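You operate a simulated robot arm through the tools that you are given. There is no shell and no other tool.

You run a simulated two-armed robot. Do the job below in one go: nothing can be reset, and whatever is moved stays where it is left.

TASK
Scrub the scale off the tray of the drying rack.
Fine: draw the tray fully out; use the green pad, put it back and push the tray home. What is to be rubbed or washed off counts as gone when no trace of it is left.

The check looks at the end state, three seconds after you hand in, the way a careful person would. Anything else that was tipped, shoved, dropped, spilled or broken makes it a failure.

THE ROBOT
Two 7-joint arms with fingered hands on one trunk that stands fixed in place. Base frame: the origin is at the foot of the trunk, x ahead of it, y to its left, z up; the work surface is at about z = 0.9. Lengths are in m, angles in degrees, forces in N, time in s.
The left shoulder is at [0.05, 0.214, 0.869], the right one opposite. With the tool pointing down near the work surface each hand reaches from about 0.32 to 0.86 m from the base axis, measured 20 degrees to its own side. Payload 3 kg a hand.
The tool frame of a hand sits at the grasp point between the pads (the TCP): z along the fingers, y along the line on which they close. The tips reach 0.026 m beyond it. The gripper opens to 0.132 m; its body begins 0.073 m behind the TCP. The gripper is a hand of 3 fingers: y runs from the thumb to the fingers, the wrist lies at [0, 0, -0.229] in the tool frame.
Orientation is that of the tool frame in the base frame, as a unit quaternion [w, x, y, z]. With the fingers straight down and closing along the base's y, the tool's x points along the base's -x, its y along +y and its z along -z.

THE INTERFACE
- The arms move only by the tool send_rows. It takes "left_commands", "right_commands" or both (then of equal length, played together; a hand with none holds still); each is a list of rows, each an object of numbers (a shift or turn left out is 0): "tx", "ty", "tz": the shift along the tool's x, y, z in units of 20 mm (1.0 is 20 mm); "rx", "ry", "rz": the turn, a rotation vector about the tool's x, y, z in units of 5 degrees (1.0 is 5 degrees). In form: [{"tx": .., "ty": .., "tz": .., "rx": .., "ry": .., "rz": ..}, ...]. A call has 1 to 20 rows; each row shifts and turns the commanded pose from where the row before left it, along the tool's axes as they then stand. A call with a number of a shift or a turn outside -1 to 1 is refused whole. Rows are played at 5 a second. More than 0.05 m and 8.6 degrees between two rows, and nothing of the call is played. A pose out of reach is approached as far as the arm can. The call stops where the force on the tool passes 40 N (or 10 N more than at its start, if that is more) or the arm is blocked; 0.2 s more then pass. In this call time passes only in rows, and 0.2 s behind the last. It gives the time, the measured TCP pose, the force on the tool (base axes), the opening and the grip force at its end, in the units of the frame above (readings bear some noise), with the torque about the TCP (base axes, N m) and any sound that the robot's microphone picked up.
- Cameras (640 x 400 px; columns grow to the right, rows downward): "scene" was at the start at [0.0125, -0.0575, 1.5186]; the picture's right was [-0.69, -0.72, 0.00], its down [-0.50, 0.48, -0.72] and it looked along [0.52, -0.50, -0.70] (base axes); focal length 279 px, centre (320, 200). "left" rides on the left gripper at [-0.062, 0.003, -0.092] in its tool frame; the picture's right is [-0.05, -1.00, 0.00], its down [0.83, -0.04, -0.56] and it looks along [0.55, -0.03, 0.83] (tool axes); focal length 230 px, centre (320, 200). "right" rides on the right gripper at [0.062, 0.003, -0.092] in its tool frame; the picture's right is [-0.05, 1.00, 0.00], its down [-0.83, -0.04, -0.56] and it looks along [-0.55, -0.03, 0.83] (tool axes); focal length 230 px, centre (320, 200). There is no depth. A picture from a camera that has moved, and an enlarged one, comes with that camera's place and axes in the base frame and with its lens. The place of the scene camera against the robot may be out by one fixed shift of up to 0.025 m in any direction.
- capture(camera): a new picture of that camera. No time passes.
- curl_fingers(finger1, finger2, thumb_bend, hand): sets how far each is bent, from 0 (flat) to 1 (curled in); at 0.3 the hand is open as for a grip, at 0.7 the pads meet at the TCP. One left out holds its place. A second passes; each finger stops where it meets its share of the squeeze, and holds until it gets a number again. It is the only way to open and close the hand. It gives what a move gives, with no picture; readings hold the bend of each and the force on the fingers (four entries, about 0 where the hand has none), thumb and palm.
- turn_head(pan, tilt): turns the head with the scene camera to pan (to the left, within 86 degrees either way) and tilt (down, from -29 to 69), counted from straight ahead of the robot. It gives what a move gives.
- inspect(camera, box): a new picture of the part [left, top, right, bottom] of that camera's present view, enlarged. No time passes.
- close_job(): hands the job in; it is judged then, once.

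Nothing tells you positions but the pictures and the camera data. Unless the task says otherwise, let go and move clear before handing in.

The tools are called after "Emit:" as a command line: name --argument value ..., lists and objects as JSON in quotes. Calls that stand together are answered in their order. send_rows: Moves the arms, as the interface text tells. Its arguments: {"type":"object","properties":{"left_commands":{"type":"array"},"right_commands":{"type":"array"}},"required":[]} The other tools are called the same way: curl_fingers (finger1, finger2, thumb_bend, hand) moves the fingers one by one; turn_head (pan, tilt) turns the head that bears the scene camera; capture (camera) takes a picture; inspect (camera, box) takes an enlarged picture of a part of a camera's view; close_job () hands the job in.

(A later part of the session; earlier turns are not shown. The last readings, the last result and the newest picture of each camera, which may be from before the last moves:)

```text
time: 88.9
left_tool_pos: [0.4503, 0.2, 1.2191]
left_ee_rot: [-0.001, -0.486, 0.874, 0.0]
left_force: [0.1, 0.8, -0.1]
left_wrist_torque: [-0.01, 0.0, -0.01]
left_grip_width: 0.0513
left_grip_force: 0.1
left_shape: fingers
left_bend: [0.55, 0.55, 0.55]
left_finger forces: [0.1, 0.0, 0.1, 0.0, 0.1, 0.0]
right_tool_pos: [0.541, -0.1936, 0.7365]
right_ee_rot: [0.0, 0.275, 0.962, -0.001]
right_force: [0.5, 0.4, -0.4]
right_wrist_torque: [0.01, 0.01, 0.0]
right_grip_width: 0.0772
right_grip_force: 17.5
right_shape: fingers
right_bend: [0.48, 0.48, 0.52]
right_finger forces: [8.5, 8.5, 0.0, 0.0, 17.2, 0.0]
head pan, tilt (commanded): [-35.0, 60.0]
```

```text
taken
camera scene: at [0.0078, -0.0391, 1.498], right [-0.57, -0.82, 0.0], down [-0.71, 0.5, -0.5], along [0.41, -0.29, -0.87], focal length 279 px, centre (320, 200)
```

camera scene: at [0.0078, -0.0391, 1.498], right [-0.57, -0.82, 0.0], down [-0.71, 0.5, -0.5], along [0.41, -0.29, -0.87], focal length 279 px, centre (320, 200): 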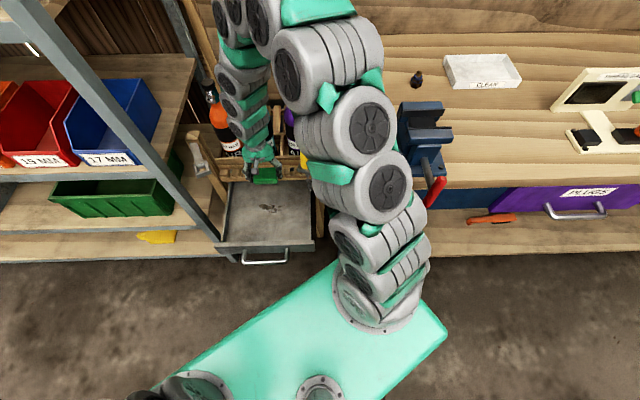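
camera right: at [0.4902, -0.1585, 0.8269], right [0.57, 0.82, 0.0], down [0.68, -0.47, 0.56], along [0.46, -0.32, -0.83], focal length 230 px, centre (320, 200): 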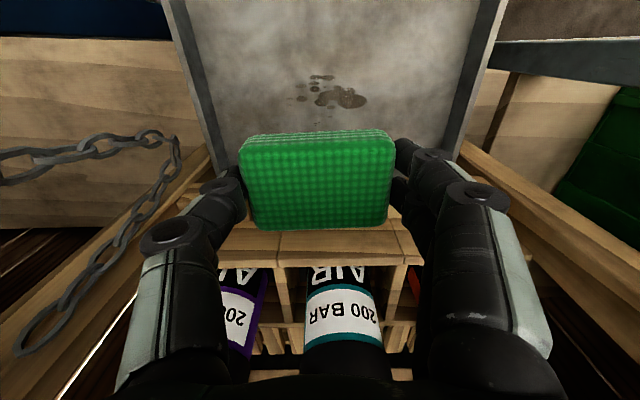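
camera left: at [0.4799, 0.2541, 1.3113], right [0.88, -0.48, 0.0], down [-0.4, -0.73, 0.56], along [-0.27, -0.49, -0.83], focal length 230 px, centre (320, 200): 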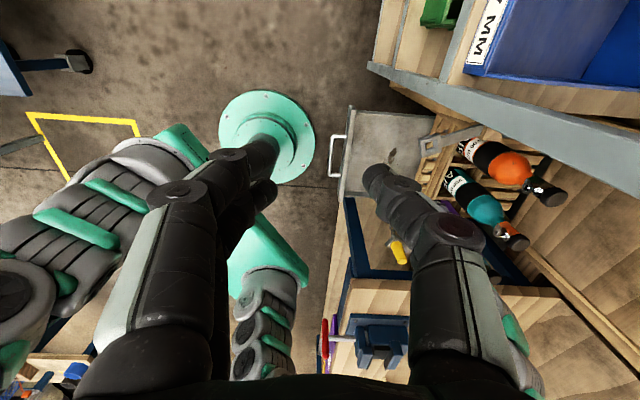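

Emit:
send_rows --right_commands '[{"tz": 1}, {"tz": 1}, {"tz": 1}, {"tz": 1}, {"tz": 1}]'

Emit:
capture --camera "right"

Emit:
inspect --camera "scene" --box '[190, 100, 350, 270]'

```text
time: 90.1
left_tool_pos: [0.4504, 0.1989, 1.2196]
left_ee_rot: [0.0, -0.486, 0.874, 0.0]
left_force: [0.2, -0.4, -0.4]
left_wrist_torque: [0.01, -0.01, 0.0]
left_grip_width: 0.0512
left_grip_force: 0.2
left_shape: fingers
left_bend: [0.55, 0.55, 0.55]
left_finger forces: [0.0, 0.1, 0.0, 0.1, 0.0, 0.0]
right_tool_pos: [0.5401, -0.1925, 0.6356]
right_ee_rot: [0.0, 0.275, 0.961, -0.001]
right_force: [0.6, 0.5, -0.6]
right_wrist_torque: [0.03, 0.02, 0.0]
right_grip_width: 0.0768
right_grip_force: 17.6
right_shape: fingers
right_bend: [0.48, 0.48, 0.52]
right_finger forces: [8.6, 8.6, 0.1, 0.1, 17.2, 0.0]
head pan, tilt (commanded): [-35.0, 60.0]
```

```text
taken
camera right: at [0.4896, -0.1588, 0.7262], right [0.57, 0.82, 0.0], down [0.68, -0.47, 0.56], along [0.45, -0.32, -0.83], focal length 230 px, centre (320, 200)
```

right: 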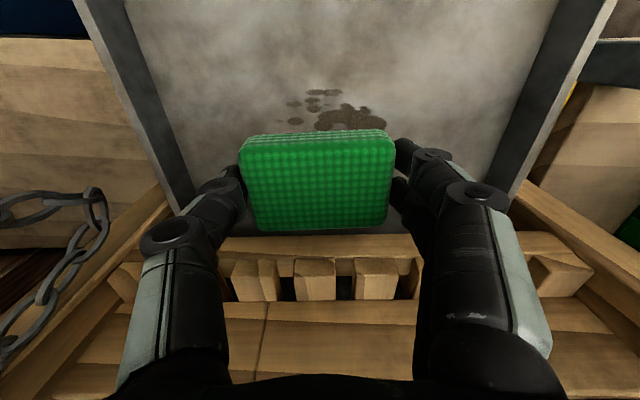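

```text
2.35 times, centred on (270, 185) of scene
camera zoom: at [0.0078, -0.0391, 1.498], right [-0.57, -0.82, 0.0], down [-0.71, 0.5, -0.5], along [0.41, -0.29, -0.87], focal length 657 px, centre (438, 235)
```

zoom: 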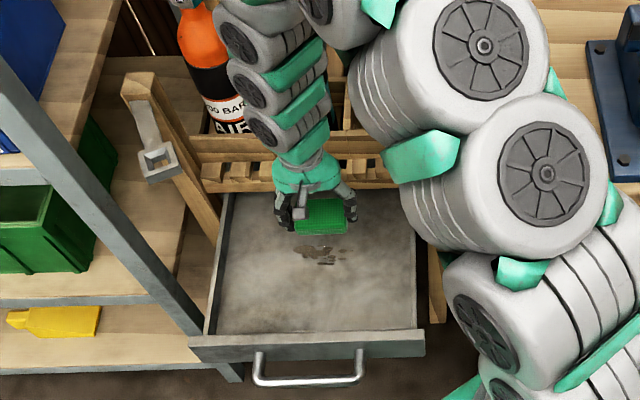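

The pad hovers just behind the scale. I'll lower it to near the floor, then feel for contact in small steps.

Emit:
send_rows --right_commands '[{"tz": 0.8}, {"tz": 0.8}, {"tz": 0.8}]'

Emit:
capture --camera "right"

Emit:
send_rows --right_commands '[{"tz": 0.2}, {"tz": 0.2}, {"tz": 0.2}]'

Emit:
inspect --camera "scene" --box '[190, 130, 350, 270]'

```text
time: 90.9
left_tool_pos: [0.4506, 0.1997, 1.2203]
left_ee_rot: [0.0, -0.486, 0.874, 0.0]
left_force: [0.9, 0.3, -1.0]
left_wrist_torque: [0.0, 0.01, -0.02]
left_grip_width: 0.0515
left_grip_force: 0.0
left_shape: fingers
left_bend: [0.55, 0.55, 0.55]
left_finger forces: [0.1, 0.0, 0.0, 0.1, 0.0, 0.0]
right_tool_pos: [0.5399, -0.1934, 0.5865]
right_ee_rot: [0.001, 0.275, 0.961, -0.001]
right_force: [1.1, -0.1, -1.0]
right_wrist_torque: [0.01, 0.03, 0.04]
right_grip_width: 0.077
right_grip_force: 17.2
right_shape: fingers
right_bend: [0.48, 0.48, 0.52]
right_finger forces: [8.7, 8.6, 0.0, 0.1, 17.3, 0.0]
head pan, tilt (commanded): [-35.0, 60.0]
```

```text
taken
camera right: at [0.4897, -0.1589, 0.6775], right [0.57, 0.82, 0.0], down [0.68, -0.47, 0.56], along [0.46, -0.32, -0.83], focal length 230 px, centre (320, 200)
```

right: 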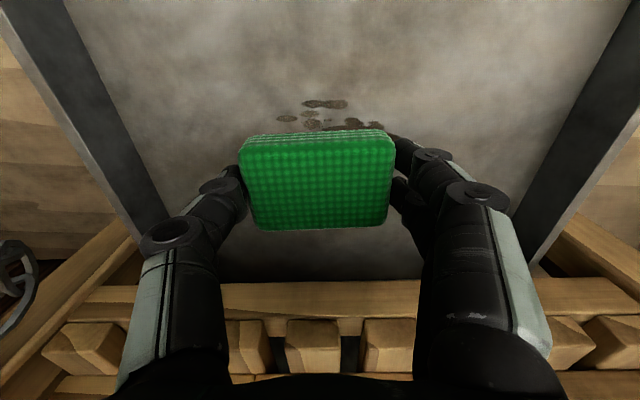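

```text
time: 91.7
left_tool_pos: [0.4505, 0.2004, 1.2191]
left_ee_rot: [0.0, -0.486, 0.874, -0.001]
left_force: [-0.1, 0.2, 0.0]
left_wrist_torque: [-0.02, -0.04, 0.03]
left_grip_width: 0.0515
left_grip_force: 0.1
left_shape: fingers
left_bend: [0.55, 0.55, 0.55]
left_finger forces: [0.0, 0.0, 0.1, 0.1, 0.1, 0.0]
right_tool_pos: [0.5394, -0.1928, 0.5757]
right_ee_rot: [0.001, 0.275, 0.961, -0.001]
right_force: [0.7, -0.2, 0.5]
right_wrist_torque: [-0.03, 0.03, -0.01]
right_grip_width: 0.0771
right_grip_force: 17.3
right_shape: fingers
right_bend: [0.48, 0.48, 0.52]
right_finger forces: [8.5, 8.6, 0.0, 0.0, 17.3, 0.0]
head pan, tilt (commanded): [-35.0, 60.0]
```

```text
2.86 times, centred on (270, 200) of scene
camera zoom: at [0.0078, -0.0391, 1.498], right [-0.57, -0.82, 0.0], down [-0.71, 0.5, -0.5], along [0.41, -0.29, -0.87], focal length 798 px, centre (463, 200)
```

zoom: 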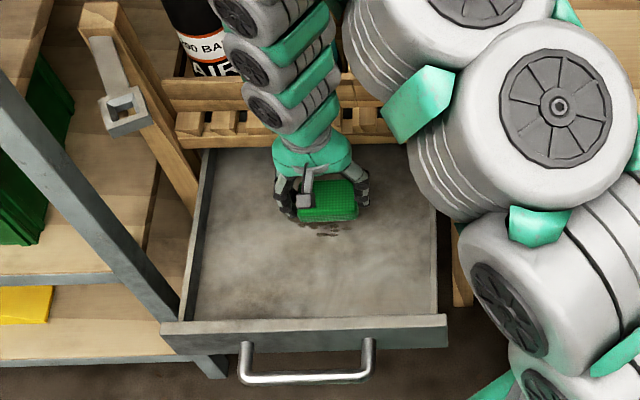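

Emit:
send_rows --right_commands '[{"tz": 0.2}, {"tz": 0.2}, {"tz": 0.2}]'

Emit:
send_rows --right_commands '[{"tz": 0.15}, {"tz": 0.15}]'

Emit:
capture --camera "right"

```text
time: 92.5
left_tool_pos: [0.4497, 0.199, 1.2205]
left_ee_rot: [0.0, -0.486, 0.874, 0.0]
left_force: [0.1, -0.4, 0.0]
left_wrist_torque: [-0.03, -0.01, 0.01]
left_grip_width: 0.051
left_grip_force: 0.0
left_shape: fingers
left_bend: [0.55, 0.55, 0.55]
left_finger forces: [0.1, 0.0, 0.0, 0.0, 0.0, 0.1]
right_tool_pos: [0.5405, -0.1942, 0.5632]
right_ee_rot: [0.0, 0.274, 0.962, -0.001]
right_force: [0.2, -0.3, 0.4]
right_wrist_torque: [0.0, 0.0, -0.02]
right_grip_width: 0.0773
right_grip_force: 17.2
right_shape: fingers
right_bend: [0.48, 0.48, 0.52]
right_finger forces: [8.6, 8.6, 0.0, 0.0, 17.2, 0.1]
head pan, tilt (commanded): [-35.0, 60.0]
```

```text
time: 93.1
left_tool_pos: [0.4502, 0.1997, 1.2203]
left_ee_rot: [0.0, -0.486, 0.874, 0.0]
left_force: [0.5, 0.4, 0.5]
left_wrist_torque: [-0.01, 0.0, -0.01]
left_grip_width: 0.0512
left_grip_force: 0.1
left_shape: fingers
left_bend: [0.55, 0.55, 0.55]
left_finger forces: [0.0, 0.0, 0.0, 0.1, 0.0, 0.1]
right_tool_pos: [0.5403, -0.1927, 0.5578]
right_ee_rot: [0.0, 0.275, 0.961, -0.001]
right_force: [0.3, 0.3, -0.2]
right_wrist_torque: [-0.02, 0.02, 0.01]
right_grip_width: 0.077
right_grip_force: 17.2
right_shape: fingers
right_bend: [0.48, 0.48, 0.52]
right_finger forces: [8.6, 8.6, 0.1, 0.0, 17.2, 0.0]
head pan, tilt (commanded): [-35.0, 60.0]
```

```text
taken
camera right: at [0.4898, -0.1586, 0.6483], right [0.57, 0.82, 0.0], down [0.68, -0.47, 0.56], along [0.46, -0.32, -0.83], focal length 230 px, centre (320, 200)
```

right: 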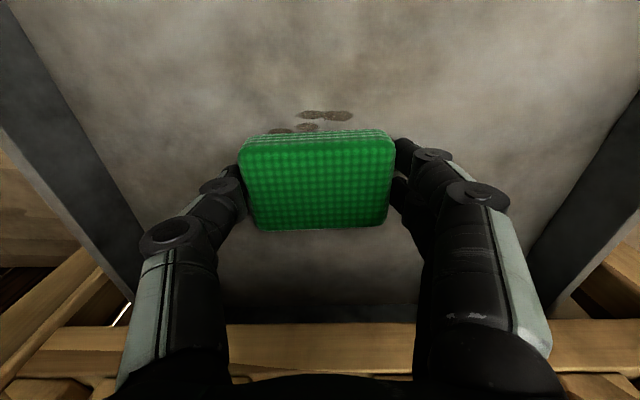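

Emit:
send_rows --right_commands '[{"tz": 0.15}, {"tz": 0.15}]'

Emit:
send_rows --right_commands '[{"tz": 0.15}, {"tz": 0.15}]'

```text
time: 93.7
left_tool_pos: [0.4512, 0.1997, 1.2202]
left_ee_rot: [0.0, -0.487, 0.874, -0.001]
left_force: [0.0, 0.6, -0.6]
left_wrist_torque: [0.01, 0.04, -0.02]
left_grip_width: 0.0514
left_grip_force: 0.0
left_shape: fingers
left_bend: [0.55, 0.55, 0.55]
left_finger forces: [0.1, 0.0, 0.1, 0.0, 0.0, 0.1]
right_tool_pos: [0.5412, -0.1936, 0.5527]
right_ee_rot: [0.002, 0.274, 0.962, 0.0]
right_force: [-3.4, 2.2, 22.8]
right_wrist_torque: [0.11, -0.02, -0.01]
right_grip_width: 0.0771
right_grip_force: 18.5
right_shape: fingers
right_bend: [0.5, 0.5, 0.53]
right_finger forces: [9.1, 9.4, 0.0, 0.0, 18.2, 0.1]
head pan, tilt (commanded): [-35.0, 60.0]
```

```text
time: 94.2
left_tool_pos: [0.4504, 0.2012, 1.219]
left_ee_rot: [0.001, -0.487, 0.874, 0.0]
left_force: [-0.4, -0.1, -0.2]
left_wrist_torque: [0.02, 0.0, 0.01]
left_grip_width: 0.0514
left_grip_force: 0.0
left_shape: fingers
left_bend: [0.55, 0.55, 0.55]
left_finger forces: [0.0, 0.0, 0.0, 0.0, 0.1, 0.0]
right_tool_pos: [0.5413, -0.1935, 0.5502]
right_ee_rot: [0.003, 0.276, 0.961, 0.0]
right_force: [-1.5, -0.4, 23.2]
right_wrist_torque: [-0.1, 0.08, 0.02]
right_grip_width: 0.0773
right_grip_force: 18.9
right_shape: fingers
right_bend: [0.51, 0.51, 0.53]
right_finger forces: [8.7, 8.6, 0.0, 0.0, 21.5, 0.0]
head pan, tilt (commanded): [-35.0, 60.0]
stopped in row 2 (right hand): the force on the tool passed its limit at 46 N (the readings are from after the stop); the commanded pose is now the measured one
```

Contact with the tray floor is at TCP z ≈ 0.554. I'll ease off slightly and read the pressing force.

Emit:
send_rows --right_commands '[{"tz": -0.08}]'

Emit:
capture --camera "right"

Emit:
inspect --camera "scene" --box '[190, 130, 350, 270]'

```text
time: 94.6
left_tool_pos: [0.45, 0.1997, 1.22]
left_ee_rot: [0.0, -0.486, 0.874, 0.0]
left_force: [0.4, 0.3, 0.2]
left_wrist_torque: [0.03, -0.02, -0.01]
left_grip_width: 0.0514
left_grip_force: 0.0
left_shape: fingers
left_bend: [0.55, 0.55, 0.55]
left_finger forces: [0.1, 0.0, 0.1, 0.0, 0.0, 0.1]
right_tool_pos: [0.542, -0.1936, 0.5501]
right_ee_rot: [0.002, 0.275, 0.961, -0.001]
right_force: [1.4, -1.1, 5.1]
right_wrist_torque: [0.03, -0.07, -0.02]
right_grip_width: 0.0774
right_grip_force: 18.3
right_shape: fingers
right_bend: [0.51, 0.51, 0.53]
right_finger forces: [9.0, 9.1, 0.1, 0.0, 18.2, 0.0]
head pan, tilt (commanded): [-35.0, 60.0]
```

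```text
taken
camera right: at [0.4911, -0.1587, 0.6409], right [0.57, 0.82, 0.0], down [0.68, -0.47, 0.56], along [0.46, -0.32, -0.83], focal length 230 px, centre (320, 200)
```

right: 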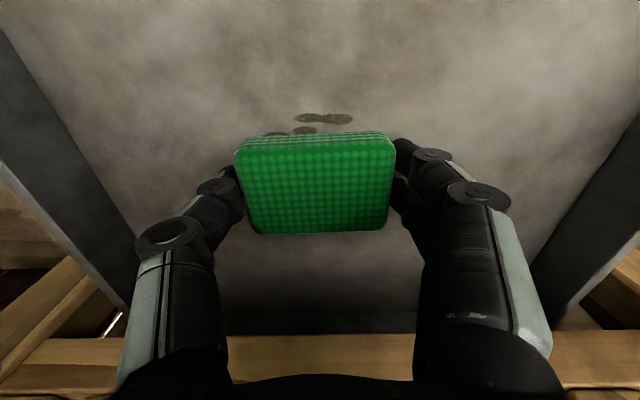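

```text
2.86 times, centred on (270, 200) of scene
camera zoom: at [0.0078, -0.0391, 1.498], right [-0.57, -0.82, 0.0], down [-0.71, 0.5, -0.5], along [0.41, -0.29, -0.87], focal length 798 px, centre (463, 200)
```

zoom: 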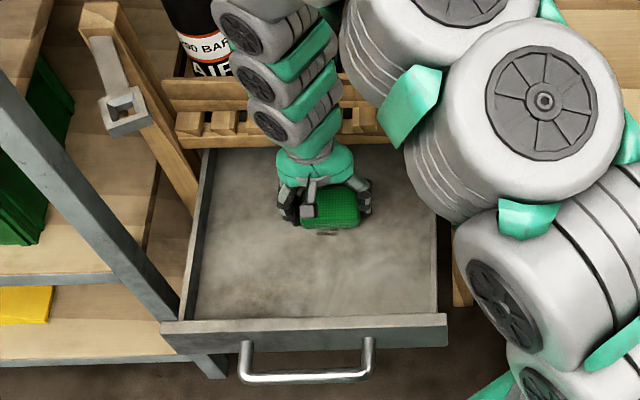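

Pressing at about 5 N now. I'll start scrubbing with sideways strokes, which don't push the tray in or out.

Emit:
send_rows --right_commands '[{"ty": 0.5}, {"ty": 0.7}, {"ty": 0.7}, {"ty": 0.7}, {"ty": -0.7}, {"ty": -0.7}, {"ty": -0.7}, {"ty": -0.7}, {"ty": -0.7}, {"ty": -0.7}, {"ty": -0.7}, {"ty": 0.7}, {"ty": 0.7}, {"ty": 0.7}]'

Emit:
capture --camera "right"

Emit:
inspect --camera "scene" --box '[190, 130, 350, 270]'

```text
time: 97.6
left_tool_pos: [0.4504, 0.1993, 1.22]
left_ee_rot: [0.0, -0.486, 0.874, 0.0]
left_force: [0.0, 1.3, -0.3]
left_wrist_torque: [0.02, 0.01, -0.01]
left_grip_width: 0.0514
left_grip_force: 0.0
left_shape: fingers
left_bend: [0.55, 0.55, 0.55]
left_finger forces: [0.1, 0.1, 0.0, 0.0, 0.0, 0.0]
right_tool_pos: [0.5401, -0.1967, 0.5505]
right_ee_rot: [0.003, 0.275, 0.961, 0.0]
right_force: [-0.8, -4.7, 7.1]
right_wrist_torque: [-0.02, -0.02, 0.04]
right_grip_width: 0.0775
right_grip_force: 19.5
right_shape: fingers
right_bend: [0.5, 0.5, 0.53]
right_finger forces: [8.6, 8.4, 0.0, 0.0, 21.1, 0.0]
head pan, tilt (commanded): [-35.0, 60.0]
```

```text
taken
camera right: at [0.4893, -0.162, 0.6406], right [0.57, 0.82, 0.0], down [0.68, -0.47, 0.56], along [0.46, -0.32, -0.83], focal length 230 px, centre (320, 200)
```

right: 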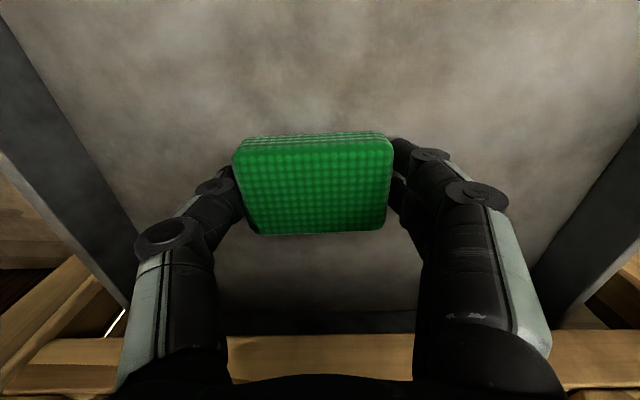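

```text
2.86 times, centred on (270, 200) of scene
camera zoom: at [0.0077, -0.0391, 1.498], right [-0.57, -0.82, 0.0], down [-0.71, 0.5, -0.5], along [0.41, -0.29, -0.87], focal length 798 px, centre (463, 200)
```

zoom: 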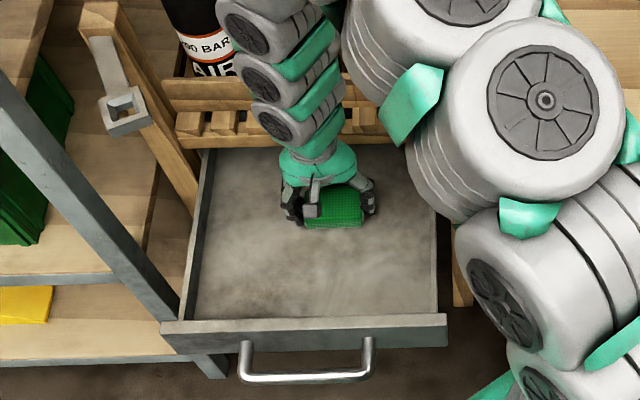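

The marks in front of the pad have vanished. I'll do another set of strokes a bit nearer the front, then lift to look.

Emit:
send_rows --right_commands '[{"tx": 0.4, "ty": 0.5}, {"tx": 0.4, "ty": 0.7}, {"ty": 0.7}, {"ty": 0.7}, {"ty": -0.7}, {"ty": -0.7}, {"ty": -0.7}, {"ty": -0.7}, {"ty": -0.7}, {"ty": -0.7}, {"ty": -0.7}, {"ty": 0.7}, {"ty": 0.7}, {"ty": 0.7}]'

Emit:
send_rows --right_commands '[{"tz": -0.5}, {"tz": -1}, {"tz": -1}, {"tz": -1}, {"tz": -1}, {"tz": -1}]'

Emit:
capture --camera "right"

Emit:
inspect --camera "scene" --box '[190, 130, 350, 270]'

```text
time: 100.6
left_tool_pos: [0.45, 0.1997, 1.22]
left_ee_rot: [0.0, -0.485, 0.874, 0.0]
left_force: [0.2, 0.4, 0.6]
left_wrist_torque: [0.03, -0.04, 0.0]
left_grip_width: 0.0514
left_grip_force: 0.1
left_shape: fingers
left_bend: [0.55, 0.55, 0.55]
left_finger forces: [0.0, 0.1, 0.0, 0.1, 0.0, 0.1]
right_tool_pos: [0.5228, -0.1908, 0.5509]
right_ee_rot: [0.0, 0.276, 0.961, -0.001]
right_force: [-1.6, -2.0, 5.1]
right_wrist_torque: [0.01, 0.02, -0.01]
right_grip_width: 0.0773
right_grip_force: 18.8
right_shape: fingers
right_bend: [0.5, 0.5, 0.53]
right_finger forces: [8.5, 8.5, 0.1, 0.0, 20.5, 0.0]
head pan, tilt (commanded): [-35.0, 60.0]
```

```text
time: 102.0
left_tool_pos: [0.4509, 0.2008, 1.2195]
left_ee_rot: [-0.001, -0.486, 0.874, 0.001]
left_force: [-0.2, 0.3, 0.3]
left_wrist_torque: [-0.02, -0.03, 0.0]
left_grip_width: 0.0516
left_grip_force: 0.0
left_shape: fingers
left_bend: [0.55, 0.55, 0.55]
left_finger forces: [0.0, 0.0, 0.0, 0.0, 0.0, 0.1]
right_tool_pos: [0.5216, -0.1903, 0.6597]
right_ee_rot: [0.001, 0.275, 0.961, -0.001]
right_force: [-0.5, 0.0, 0.3]
right_wrist_torque: [0.01, 0.0, 0.01]
right_grip_width: 0.0776
right_grip_force: 18.7
right_shape: fingers
right_bend: [0.5, 0.5, 0.53]
right_finger forces: [9.1, 9.1, 0.1, 0.0, 18.7, 0.0]
head pan, tilt (commanded): [-35.0, 60.0]
```

```text
taken
camera right: at [0.4719, -0.1567, 0.7512], right [0.57, 0.82, 0.0], down [0.68, -0.47, 0.56], along [0.46, -0.32, -0.83], focal length 230 px, centre (320, 200)
```

right: 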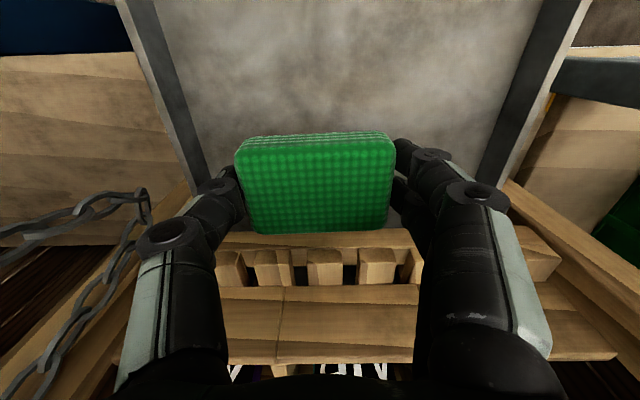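

```text
2.86 times, centred on (270, 200) of scene
camera zoom: at [0.0078, -0.0391, 1.498], right [-0.57, -0.82, 0.0], down [-0.71, 0.5, -0.5], along [0.41, -0.29, -0.87], focal length 798 px, centre (463, 200)
```

zoom: 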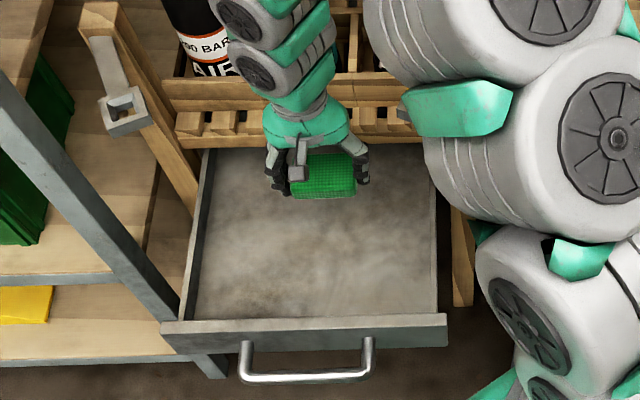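

The cluster appears gone. I'll lift higher to get an unobstructed look at the whole tray floor from several cameras.

Emit:
send_rows --right_commands '[{"tz": -1}, {"tz": -1}, {"tz": -1}, {"tz": -1}, {"tz": -1}, {"tz": -1}, {"tz": -1}, {"tz": -1}, {"tz": -1}, {"tz": -1}, {"tz": -1}, {"tz": -1}]'

Emit:
inspect --camera "right" --box '[210, 0, 450, 140]'

Emit:
inspect --camera "scene" --box '[215, 175, 320, 250]'

Emit:
inspect --camera "left" --box '[320, 90, 460, 210]'

```text
time: 104.6
left_tool_pos: [0.4511, 0.1991, 1.2207]
left_ee_rot: [0.0, -0.487, 0.874, 0.001]
left_force: [-1.0, -0.6, 0.5]
left_wrist_torque: [0.01, -0.02, 0.01]
left_grip_width: 0.0514
left_grip_force: 0.2
left_shape: fingers
left_bend: [0.55, 0.55, 0.55]
left_finger forces: [0.1, 0.0, 0.1, 0.0, 0.0, 0.0]
right_tool_pos: [0.5225, -0.1919, 0.9009]
right_ee_rot: [0.002, 0.275, 0.962, 0.0]
right_force: [-0.8, 0.8, -0.6]
right_wrist_torque: [0.01, 0.0, -0.03]
right_grip_width: 0.0774
right_grip_force: 18.9
right_shape: fingers
right_bend: [0.5, 0.5, 0.53]
right_finger forces: [9.1, 9.1, 0.0, 0.0, 18.6, 0.1]
head pan, tilt (commanded): [-35.0, 60.0]
```

```text
2.67 times, centred on (330, 70) of right
camera zoom: at [0.4719, -0.1574, 0.9917], right [0.57, 0.82, 0.0], down [0.68, -0.47, 0.56], along [0.46, -0.32, -0.83], focal length 614 px, centre (293, 547)
```

zoom: 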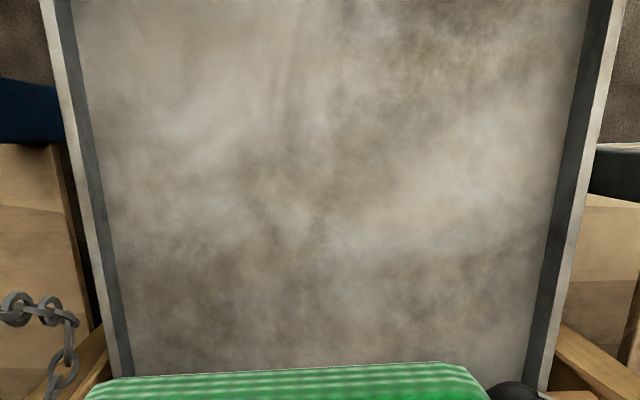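

```text
5.33 times, centred on (268, 212) of scene
camera zoom: at [0.0078, -0.0391, 1.498], right [-0.57, -0.82, 0.0], down [-0.71, 0.5, -0.5], along [0.41, -0.29, -0.87], focal length 1489 px, centre (600, 133)
```

zoom: 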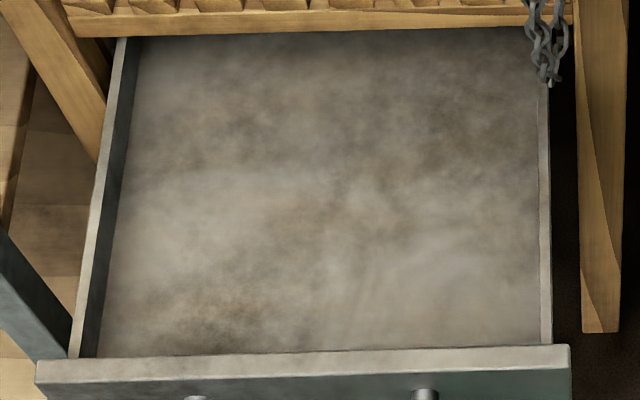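

```text
3.33 times, centred on (390, 150) of left
camera zoom: at [0.4799, 0.2541, 1.3112], right [0.88, -0.48, 0.0], down [-0.4, -0.73, 0.56], along [-0.27, -0.49, -0.83], focal length 767 px, centre (87, 367)
```

zoom: 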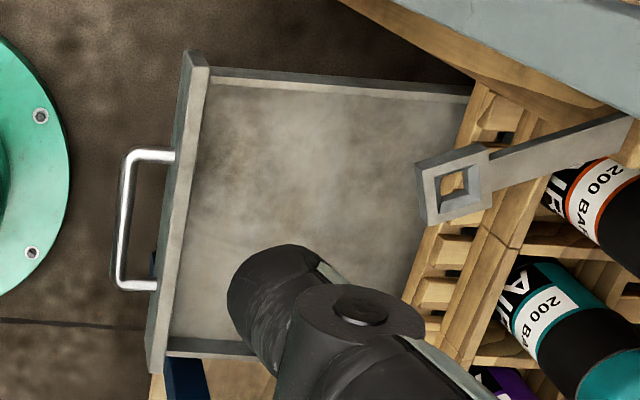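

Emit:
inspect --camera "right" --box '[280, 30, 390, 110]'

Emit:
inspect --camera "scene" --box '[250, 190, 300, 222]'

Emit:
capture --camera "right"

Emit:
capture --camera "scene"

```text
5.00 times, centred on (335, 70) of right
camera zoom: at [0.4719, -0.1574, 0.9917], right [0.57, 0.82, 0.0], down [0.68, -0.47, 0.56], along [0.46, -0.32, -0.83], focal length 1150 px, centre (245, 850)
```

zoom: 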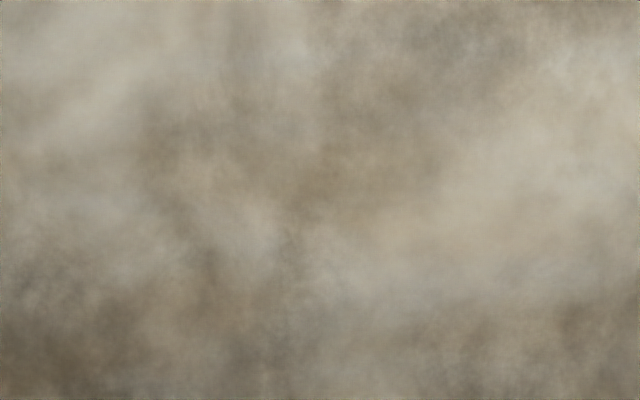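

```text
12.50 times, centred on (275, 206) of scene
camera zoom: at [0.0078, -0.0391, 1.498], right [-0.57, -0.82, 0.0], down [-0.71, 0.5, -0.5], along [0.41, -0.29, -0.87], focal length 3490 px, centre (882, 125)
```

zoom: 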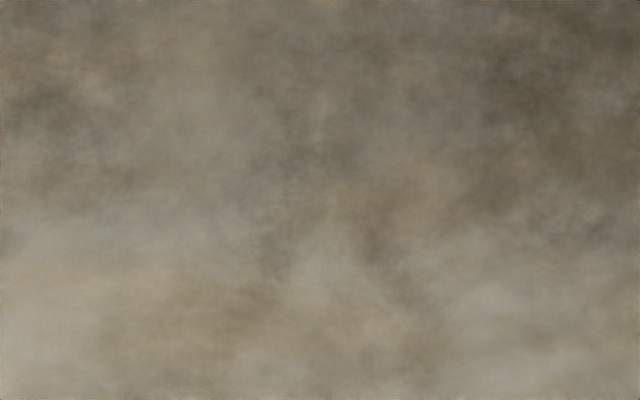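

```text
taken
camera right: at [0.4719, -0.1574, 0.9917], right [0.57, 0.82, 0.0], down [0.68, -0.47, 0.56], along [0.46, -0.32, -0.83], focal length 230 px, centre (320, 200)
```

right: 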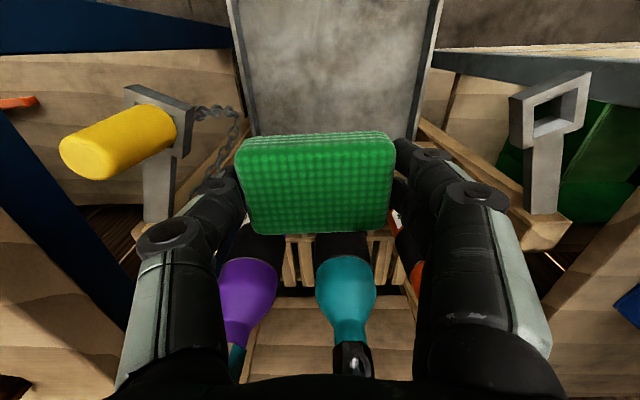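

```text
taken
camera scene: at [0.0078, -0.0391, 1.498], right [-0.57, -0.82, 0.0], down [-0.71, 0.5, -0.5], along [0.41, -0.29, -0.87], focal length 279 px, centre (320, 200)
```

scene: 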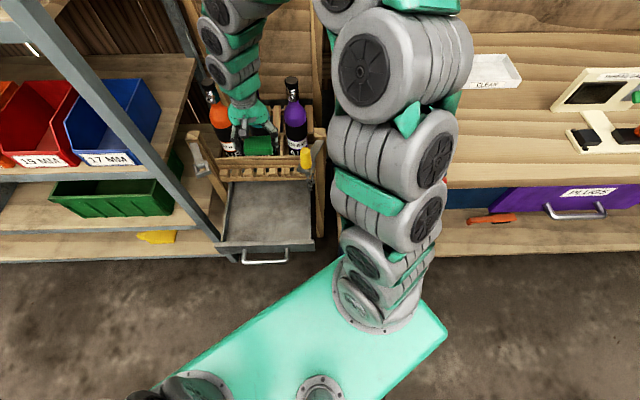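

No trace of the scale is left on the tray. Now I'll raise the pad and carry it back to its original spot on the bench.

Emit:
send_rows --right_commands '[{"tz": -1}, {"tz": -1}, {"tz": -1}, {"tz": -1}, {"tz": -1}, {"tz": -1}, {"tz": -1}, {"tz": -1}, {"tz": -1}, {"tz": -1}, {"tz": -0.7}]'

Emit:
send_rows --right_commands '[{"ty": -1}, {"ty": -1}, {"ty": -1}, {"ty": -1}, {"ty": -1}, {"ty": -1}, {"ty": -1}, {"ty": -1}, {"ty": -1}, {"ty": -1}, {"ty": -1}, {"ty": -1}, {"ty": -1}, {"ty": -1}, {"ty": -1}, {"ty": -1}, {"ty": -1}, {"ty": -1}, {"ty": -1}, {"ty": -1}]'

Emit:
capture --camera "right"

```text
time: 107.0
left_tool_pos: [0.4516, 0.1998, 1.2194]
left_ee_rot: [0.0, -0.487, 0.874, 0.0]
left_force: [-0.4, 0.3, 0.3]
left_wrist_torque: [0.0, 0.01, 0.01]
left_grip_width: 0.0511
left_grip_force: 0.1
left_shape: fingers
left_bend: [0.55, 0.55, 0.55]
left_finger forces: [0.1, 0.0, 0.0, 0.0, 0.0, 0.0]
right_tool_pos: [0.5214, -0.1911, 1.1149]
right_ee_rot: [0.002, 0.274, 0.962, -0.002]
right_force: [0.3, 0.3, -0.4]
right_wrist_torque: [0.01, 0.03, 0.0]
right_grip_width: 0.0772
right_grip_force: 18.0
right_shape: fingers
right_bend: [0.5, 0.5, 0.53]
right_finger forces: [9.0, 8.9, 0.0, 0.0, 18.4, 0.1]
head pan, tilt (commanded): [-35.0, 60.0]
```

```text
time: 111.2
left_tool_pos: [0.4508, 0.2002, 1.2193]
left_ee_rot: [0.0, -0.486, 0.874, 0.0]
left_force: [1.1, 0.5, -0.2]
left_wrist_torque: [-0.01, -0.03, -0.03]
left_grip_width: 0.0514
left_grip_force: 0.0
left_shape: fingers
left_bend: [0.55, 0.55, 0.55]
left_finger forces: [0.0, 0.0, 0.1, 0.1, 0.0, 0.0]
right_tool_pos: [0.3098, -0.5306, 1.1144]
right_ee_rot: [0.002, 0.275, 0.962, -0.001]
right_force: [0.6, -0.4, -0.8]
right_wrist_torque: [0.02, -0.02, 0.01]
right_grip_width: 0.0772
right_grip_force: 18.0
right_shape: fingers
right_bend: [0.5, 0.5, 0.53]
right_finger forces: [9.1, 9.1, 0.1, 0.0, 18.4, 0.0]
head pan, tilt (commanded): [-35.0, 60.0]
```

```text
taken
camera right: at [0.2595, -0.496, 1.2046], right [0.57, 0.82, 0.0], down [0.68, -0.47, 0.56], along [0.46, -0.32, -0.83], focal length 230 px, centre (320, 200)
```

right: 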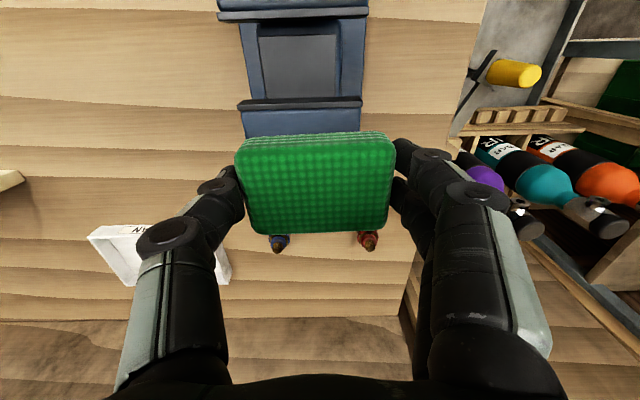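

Emit:
send_rows --right_commands '[{"rz": 0.5}, {"rz": 0.5}, {"ty": -0.968, "tx": -0.036}, {"ty": -0.968, "tx": -0.036}, {"ty": -0.968, "tx": -0.036}, {"ty": -0.968, "tx": -0.036}, {"ty": -0.968, "tx": -0.036}, {"ty": -0.968, "tx": -0.036}, {"ty": -0.968, "tx": -0.036}, {"ty": -0.968, "tx": -0.036}, {"ty": -0.968, "tx": -0.036}, {"ty": -0.968, "tx": -0.036}, {"ty": -0.968, "tx": -0.036}, {"ty": -0.968, "tx": -0.036}, {"ty": -0.968, "tx": -0.036}, {"ty": -0.968, "tx": -0.036}]'

Emit:
capture --camera "right"

```text
time: 114.6
left_tool_pos: [0.4504, 0.2, 1.2204]
left_ee_rot: [0.0, -0.486, 0.874, 0.0]
left_force: [-0.7, -0.6, 0.3]
left_wrist_torque: [-0.01, -0.03, -0.02]
left_grip_width: 0.0514
left_grip_force: 0.0
left_shape: fingers
left_bend: [0.55, 0.55, 0.55]
left_finger forces: [0.0, 0.0, 0.0, 0.0, 0.1, 0.0]
right_tool_pos: [0.1558, -0.7543, 1.1145]
right_ee_rot: [0.002, 0.316, 0.949, 0.0]
right_force: [-0.6, 0.0, -0.3]
right_wrist_torque: [0.05, 0.0, -0.01]
right_grip_width: 0.0771
right_grip_force: 18.5
right_shape: fingers
right_bend: [0.5, 0.5, 0.53]
right_finger forces: [9.1, 9.0, 0.1, 0.0, 18.4, 0.1]
head pan, tilt (commanded): [-35.0, 60.0]
```

```text
taken
camera right: at [0.1076, -0.7145, 1.2053], right [0.64, 0.77, 0.0], down [0.64, -0.53, 0.56], along [0.43, -0.36, -0.83], focal length 230 px, centre (320, 200)
```

right: 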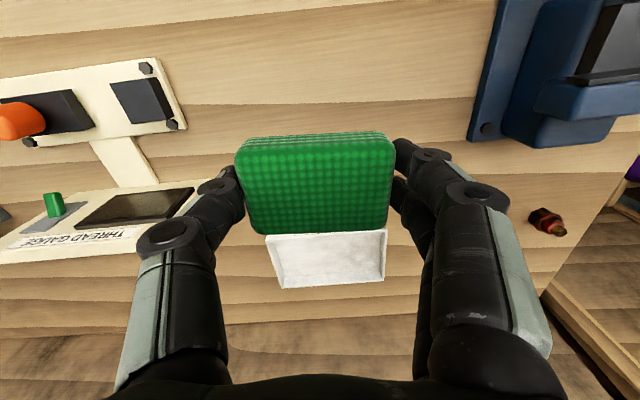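

Over the original spot with matching yaw. Lowering the pad.

Emit:
send_rows --right_commands '[{"tz": 1}, {"tz": 1}, {"tz": 1}, {"tz": 1}, {"tz": 1}, {"tz": 1}, {"tz": 1}, {"tz": 1}]'

Emit:
send_rows --right_commands '[{"tz": 0.25}, {"tz": 0.25}, {"tz": 0.15}]'

Emit:
capture --camera "right"

```text
time: 116.4
left_tool_pos: [0.4516, 0.2004, 1.2205]
left_ee_rot: [-0.001, -0.486, 0.874, 0.0]
left_force: [-0.2, 0.7, -0.3]
left_wrist_torque: [0.01, -0.02, 0.02]
left_grip_width: 0.0514
left_grip_force: 0.0
left_shape: fingers
left_bend: [0.55, 0.55, 0.55]
left_finger forces: [0.0, 0.0, 0.1, 0.0, 0.0, 0.0]
right_tool_pos: [0.1569, -0.7542, 0.9542]
right_ee_rot: [0.002, 0.316, 0.949, 0.0]
right_force: [-0.6, -0.6, 0.2]
right_wrist_torque: [0.03, 0.03, -0.03]
right_grip_width: 0.0773
right_grip_force: 18.0
right_shape: fingers
right_bend: [0.5, 0.5, 0.53]
right_finger forces: [8.9, 8.8, 0.0, 0.0, 18.2, 0.0]
head pan, tilt (commanded): [-35.0, 60.0]
```

```text
time: 117.2
left_tool_pos: [0.4507, 0.2011, 1.2204]
left_ee_rot: [0.0, -0.486, 0.874, -0.001]
left_force: [-0.2, 0.0, 0.6]
left_wrist_torque: [-0.01, 0.02, 0.0]
left_grip_width: 0.0514
left_grip_force: 0.0
left_shape: fingers
left_bend: [0.55, 0.55, 0.55]
left_finger forces: [0.0, 0.1, 0.1, 0.0, 0.1, 0.0]
right_tool_pos: [0.1557, -0.7534, 0.9407]
right_ee_rot: [0.002, 0.317, 0.948, 0.0]
right_force: [0.6, -0.7, -0.1]
right_wrist_torque: [-0.03, 0.01, 0.01]
right_grip_width: 0.0774
right_grip_force: 18.4
right_shape: fingers
right_bend: [0.5, 0.5, 0.53]
right_finger forces: [9.0, 9.0, 0.0, 0.0, 18.2, 0.0]
head pan, tilt (commanded): [-35.0, 60.0]
```

```text
taken
camera right: at [0.109, -0.7151, 1.0321], right [0.64, 0.77, 0.0], down [0.64, -0.53, 0.56], along [0.43, -0.36, -0.83], focal length 230 px, centre (320, 200)
```

right: 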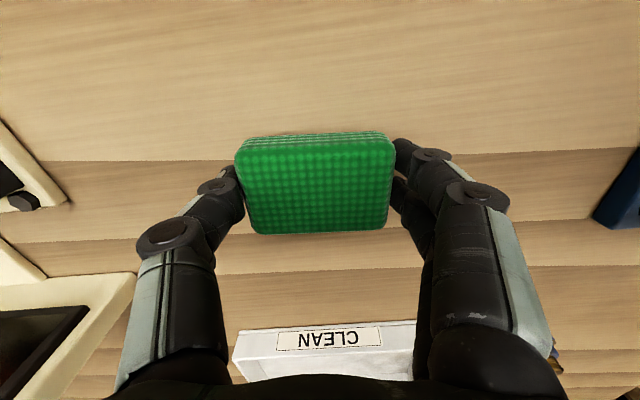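

Not touching yet. I'll take a few more small steps until I feel the bench.

Emit:
send_rows --right_commands '[{"tz": 0.1}, {"tz": 0.1}]'

Emit:
send_rows --right_commands '[{"tz": 0.07}]'

```text
time: 117.8
left_tool_pos: [0.451, 0.1994, 1.2201]
left_ee_rot: [0.0, -0.486, 0.874, 0.001]
left_force: [0.4, -0.2, 0.1]
left_wrist_torque: [0.0, 0.01, 0.0]
left_grip_width: 0.0514
left_grip_force: 0.0
left_shape: fingers
left_bend: [0.55, 0.55, 0.55]
left_finger forces: [0.0, 0.0, 0.0, 0.0, 0.1, 0.0]
right_tool_pos: [0.1564, -0.7534, 0.9356]
right_ee_rot: [0.002, 0.316, 0.949, 0.0]
right_force: [0.2, -0.1, 0.0]
right_wrist_torque: [0.0, 0.03, 0.03]
right_grip_width: 0.0776
right_grip_force: 17.7
right_shape: fingers
right_bend: [0.5, 0.5, 0.53]
right_finger forces: [9.0, 8.8, 0.0, 0.0, 18.2, 0.0]
head pan, tilt (commanded): [-35.0, 60.0]
```

```text
time: 118.2
left_tool_pos: [0.4509, 0.2005, 1.2196]
left_ee_rot: [-0.001, -0.486, 0.874, 0.0]
left_force: [0.2, -0.7, -0.3]
left_wrist_torque: [-0.02, 0.02, -0.01]
left_grip_width: 0.0515
left_grip_force: 0.0
left_shape: fingers
left_bend: [0.55, 0.55, 0.55]
left_finger forces: [0.0, 0.1, 0.0, 0.1, 0.0, 0.0]
right_tool_pos: [0.1568, -0.7545, 0.9351]
right_ee_rot: [0.001, 0.317, 0.949, -0.001]
right_force: [-0.1, 0.9, -0.8]
right_wrist_torque: [-0.01, -0.01, 0.01]
right_grip_width: 0.0773
right_grip_force: 18.1
right_shape: fingers
right_bend: [0.5, 0.5, 0.53]
right_finger forces: [9.0, 8.9, 0.0, 0.0, 18.2, 0.0]
head pan, tilt (commanded): [-35.0, 60.0]
```

Emit:
send_rows --right_commands '[{"tz": 0.08}]'

Emit:
send_rows --right_commands '[{"tz": 0.08}]'

```text
time: 118.6
left_tool_pos: [0.4517, 0.2001, 1.2198]
left_ee_rot: [0.001, -0.486, 0.874, 0.0]
left_force: [-0.9, 0.3, -1.0]
left_wrist_torque: [-0.01, 0.01, 0.02]
left_grip_width: 0.0512
left_grip_force: 0.1
left_shape: fingers
left_bend: [0.55, 0.55, 0.55]
left_finger forces: [0.1, 0.0, 0.0, 0.0, 0.1, 0.0]
right_tool_pos: [0.1566, -0.7531, 0.9339]
right_ee_rot: [0.002, 0.316, 0.949, -0.001]
right_force: [0.3, 0.8, 1.3]
right_wrist_torque: [-0.03, -0.01, -0.06]
right_grip_width: 0.0772
right_grip_force: 17.9
right_shape: fingers
right_bend: [0.5, 0.5, 0.53]
right_finger forces: [8.9, 9.0, 0.0, 0.0, 18.4, 0.1]
head pan, tilt (commanded): [-35.0, 60.0]
```

```text
time: 119.0
left_tool_pos: [0.4511, 0.2008, 1.2204]
left_ee_rot: [0.0, -0.486, 0.874, 0.0]
left_force: [-0.3, 0.3, 0.6]
left_wrist_torque: [0.01, 0.06, -0.01]
left_grip_width: 0.0515
left_grip_force: 0.0
left_shape: fingers
left_bend: [0.55, 0.55, 0.55]
left_finger forces: [0.0, 0.0, 0.0, 0.0, 0.1, 0.0]
right_tool_pos: [0.1565, -0.7536, 0.9333]
right_ee_rot: [0.002, 0.317, 0.949, -0.001]
right_force: [-0.3, -1.2, 12.1]
right_wrist_torque: [0.12, -0.09, 0.01]
right_grip_width: 0.0772
right_grip_force: 18.6
right_shape: fingers
right_bend: [0.5, 0.5, 0.53]
right_finger forces: [8.9, 8.9, 0.0, 0.1, 19.6, 0.1]
head pan, tilt (commanded): [-35.0, 60.0]
```

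The pad rests on the bench. I'll ease the pressure and open the fingers in two steps.

Emit:
send_rows --right_commands '[{"tz": -0.06}]'

Emit:
curl_fingers --hand "right" --finger1 0.44 --finger2 0.44 --thumb_bend 0.45

Emit:
capture --camera "right"

```text
time: 119.4
left_tool_pos: [0.4519, 0.2008, 1.2192]
left_ee_rot: [-0.001, -0.486, 0.874, 0.0]
left_force: [-0.2, 0.4, -0.3]
left_wrist_torque: [-0.02, 0.01, 0.02]
left_grip_width: 0.0513
left_grip_force: 0.1
left_shape: fingers
left_bend: [0.55, 0.55, 0.55]
left_finger forces: [0.1, 0.0, 0.1, 0.1, 0.0, 0.1]
right_tool_pos: [0.1563, -0.7539, 0.933]
right_ee_rot: [0.002, 0.317, 0.949, -0.001]
right_force: [0.9, -1.5, 3.7]
right_wrist_torque: [0.07, -0.06, -0.01]
right_grip_width: 0.0775
right_grip_force: 18.1
right_shape: fingers
right_bend: [0.5, 0.5, 0.53]
right_finger forces: [8.7, 8.6, 0.1, 0.1, 18.9, 0.0]
head pan, tilt (commanded): [-35.0, 60.0]
```

```text
time: 120.4
left_tool_pos: [0.4504, 0.1998, 1.2199]
left_ee_rot: [0.0, -0.486, 0.874, 0.0]
left_force: [0.1, 0.1, -0.3]
left_wrist_torque: [0.01, -0.02, 0.0]
left_grip_width: 0.0512
left_grip_force: 0.0
left_shape: fingers
left_bend: [0.55, 0.55, 0.55]
left_finger forces: [0.0, 0.1, 0.0, 0.1, 0.0, 0.0]
right_tool_pos: [0.1566, -0.753, 0.9344]
right_ee_rot: [0.002, 0.317, 0.949, -0.001]
right_force: [0.5, 0.3, -0.3]
right_wrist_torque: [-0.02, -0.01, -0.01]
right_grip_width: 0.0857
right_grip_force: 0.1
right_shape: fingers
right_bend: [0.44, 0.44, 0.45]
right_finger forces: [0.0, 0.0, 0.0, 0.0, 0.1, 0.0]
head pan, tilt (commanded): [-35.0, 60.0]
```

```text
taken
camera right: at [0.109, -0.7145, 1.0245], right [0.64, 0.77, 0.0], down [0.64, -0.53, 0.56], along [0.43, -0.36, -0.83], focal length 230 px, centre (320, 200)
```

right: 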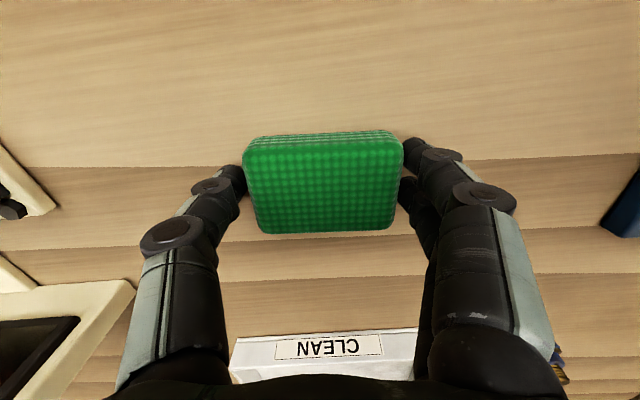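

The pad is released within a few millimetres of where it was. Opening wider, then lifting away.

Emit:
curl_fingers --hand "right" --finger1 0.37 --finger2 0.37 --thumb_bend 0.37

Emit:
send_rows --right_commands '[{"tz": -0.5}, {"tz": -1}, {"tz": -1}, {"tz": -1}, {"tz": -1}, {"tz": -1}, {"tz": -1}, {"tz": -1}, {"tz": -1}, {"tz": -1}]'

Emit:
capture --camera "right"

```text
time: 121.4
left_tool_pos: [0.4507, 0.2002, 1.2198]
left_ee_rot: [0.0, -0.487, 0.874, 0.0]
left_force: [-0.2, 0.1, 0.0]
left_wrist_torque: [0.02, 0.03, -0.01]
left_grip_width: 0.0513
left_grip_force: 0.1
left_shape: fingers
left_bend: [0.55, 0.55, 0.55]
left_finger forces: [0.1, 0.0, 0.1, 0.0, 0.0, 0.0]
right_tool_pos: [0.1562, -0.7533, 0.9339]
right_ee_rot: [0.002, 0.317, 0.948, 0.0]
right_force: [-0.1, -0.7, 0.4]
right_wrist_torque: [-0.04, -0.02, 0.01]
right_grip_width: 0.1108
right_grip_force: 0.0
right_shape: fingers
right_bend: [0.37, 0.37, 0.37]
right_finger forces: [0.0, 0.0, 0.0, 0.0, 0.0, 0.0]
head pan, tilt (commanded): [-35.0, 60.0]
```

```text
time: 123.6
left_tool_pos: [0.451, 0.201, 1.2202]
left_ee_rot: [0.0, -0.487, 0.874, -0.001]
left_force: [1.5, -0.7, 0.2]
left_wrist_torque: [0.0, 0.02, -0.02]
left_grip_width: 0.0513
left_grip_force: 0.1
left_shape: fingers
left_bend: [0.55, 0.55, 0.55]
left_finger forces: [0.0, 0.0, 0.0, 0.0, 0.0, 0.0]
right_tool_pos: [0.1549, -0.7533, 1.1252]
right_ee_rot: [0.001, 0.316, 0.949, 0.001]
right_force: [0.1, 0.9, 0.8]
right_wrist_torque: [0.01, -0.01, -0.01]
right_grip_width: 0.1112
right_grip_force: 0.0
right_shape: fingers
right_bend: [0.37, 0.37, 0.37]
right_finger forces: [0.0, 0.1, 0.0, 0.0, 0.0, 0.0]
head pan, tilt (commanded): [-35.0, 60.0]
```

```text
taken
camera right: at [0.1081, -0.7144, 1.2156], right [0.64, 0.77, 0.0], down [0.64, -0.53, 0.56], along [0.43, -0.36, -0.83], focal length 230 px, centre (320, 200)
```

right: 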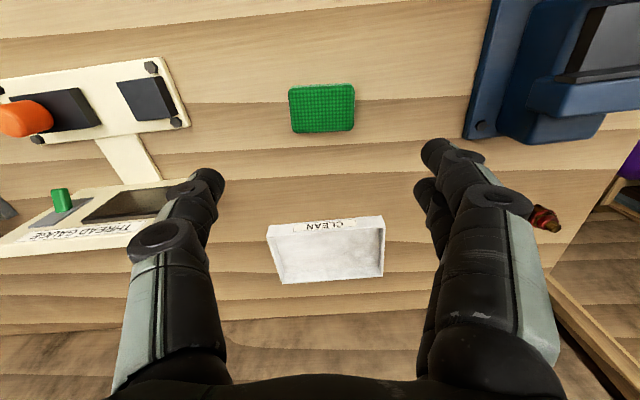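

The pad is back in place. Now I'll return to the tray front for the final push, first travelling back along the bench.

Emit:
send_rows --right_commands '[{"ty": 1, "rz": -0.5}, {"ty": 1, "rz": -0.5}, {"ty": 1}, {"ty": 1}, {"ty": 1}, {"ty": 1}, {"ty": 1}, {"ty": 1}, {"ty": 1}, {"ty": 1}, {"ty": 1}, {"ty": 1}, {"ty": 1}, {"ty": 1}, {"ty": 1}, {"ty": 1}, {"ty": 1}, {"ty": 1}, {"ty": 1}, {"ty": 1}]'

Emit:
send_rows --right_commands '[{"ty": 1}, {"ty": 1}, {"ty": 1}, {"ty": 1}, {"ty": 1}, {"ty": 1}, {"ty": 1}, {"ty": 0.8}]'

Emit:
send_rows --right_commands '[{"rz": -1}, {"rz": -1}, {"rz": -1}, {"rz": -1}, {"rz": -1}, {"rz": -1}, {"rz": -1}, {"rz": -1}, {"rz": -1}, {"rz": -1}, {"rz": -1}, {"rz": -1}, {"rz": -1}, {"rz": -1}, {"rz": -1}, {"rz": -1}, {"rz": -1}, {"rz": -1}]'

Emit:
capture --camera "scene"

```text
time: 127.8
left_tool_pos: [0.4513, 0.2003, 1.2194]
left_ee_rot: [-0.001, -0.486, 0.874, 0.0]
left_force: [0.6, -0.4, 0.3]
left_wrist_torque: [0.0, 0.0, 0.01]
left_grip_width: 0.0513
left_grip_force: 0.1
left_shape: fingers
left_bend: [0.55, 0.55, 0.55]
left_finger forces: [0.1, 0.0, 0.1, 0.0, 0.0, 0.0]
right_tool_pos: [0.3685, -0.4157, 1.1249]
right_ee_rot: [0.001, 0.274, 0.962, 0.0]
right_force: [-0.1, -0.4, -0.5]
right_wrist_torque: [0.03, 0.01, -0.02]
right_grip_width: 0.1112
right_grip_force: 0.1
right_shape: fingers
right_bend: [0.37, 0.37, 0.37]
right_finger forces: [0.1, 0.0, 0.1, 0.0, 0.0, 0.1]
head pan, tilt (commanded): [-35.0, 60.0]
```

```text
time: 129.6
left_tool_pos: [0.4503, 0.2008, 1.2197]
left_ee_rot: [0.0, -0.487, 0.874, -0.001]
left_force: [0.2, -0.5, 0.3]
left_wrist_torque: [0.01, 0.0, -0.02]
left_grip_width: 0.0511
left_grip_force: 0.0
left_shape: fingers
left_bend: [0.55, 0.55, 0.55]
left_finger forces: [0.1, 0.1, 0.0, 0.0, 0.0, 0.0]
right_tool_pos: [0.4516, -0.2829, 1.1244]
right_ee_rot: [0.002, 0.275, 0.961, -0.001]
right_force: [-0.1, 0.2, 0.4]
right_wrist_torque: [-0.01, 0.01, 0.03]
right_grip_width: 0.111
right_grip_force: 0.0
right_shape: fingers
right_bend: [0.37, 0.37, 0.37]
right_finger forces: [0.0, 0.0, 0.1, 0.1, 0.0, 0.0]
head pan, tilt (commanded): [-35.0, 60.0]
```

```text
time: 133.4
left_tool_pos: [0.4501, 0.1994, 1.2189]
left_ee_rot: [0.0, -0.486, 0.874, 0.0]
left_force: [-0.1, 0.4, -0.3]
left_wrist_torque: [0.02, -0.02, 0.02]
left_grip_width: 0.0514
left_grip_force: 0.1
left_shape: fingers
left_bend: [0.55, 0.55, 0.55]
left_finger forces: [0.0, 0.0, 0.0, 0.0, 0.0, 0.0]
right_tool_pos: [0.4517, -0.2826, 1.1243]
right_ee_rot: [0.001, -0.487, 0.874, -0.001]
right_force: [-0.2, -0.1, 0.6]
right_wrist_torque: [-0.03, 0.02, 0.03]
right_grip_width: 0.1111
right_grip_force: 0.0
right_shape: fingers
right_bend: [0.37, 0.37, 0.37]
right_finger forces: [0.0, 0.0, 0.0, 0.0, 0.1, 0.0]
head pan, tilt (commanded): [-35.0, 60.0]
```

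```text
taken
camera scene: at [0.0078, -0.0391, 1.498], right [-0.57, -0.82, 0.0], down [-0.71, 0.5, -0.5], along [0.41, -0.29, -0.87], focal length 279 px, centre (320, 200)
```

scene: 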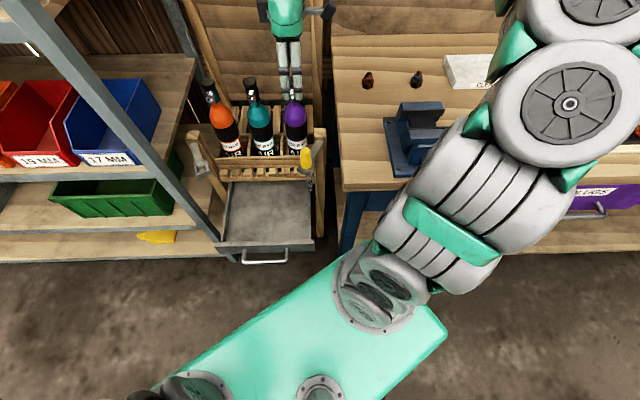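

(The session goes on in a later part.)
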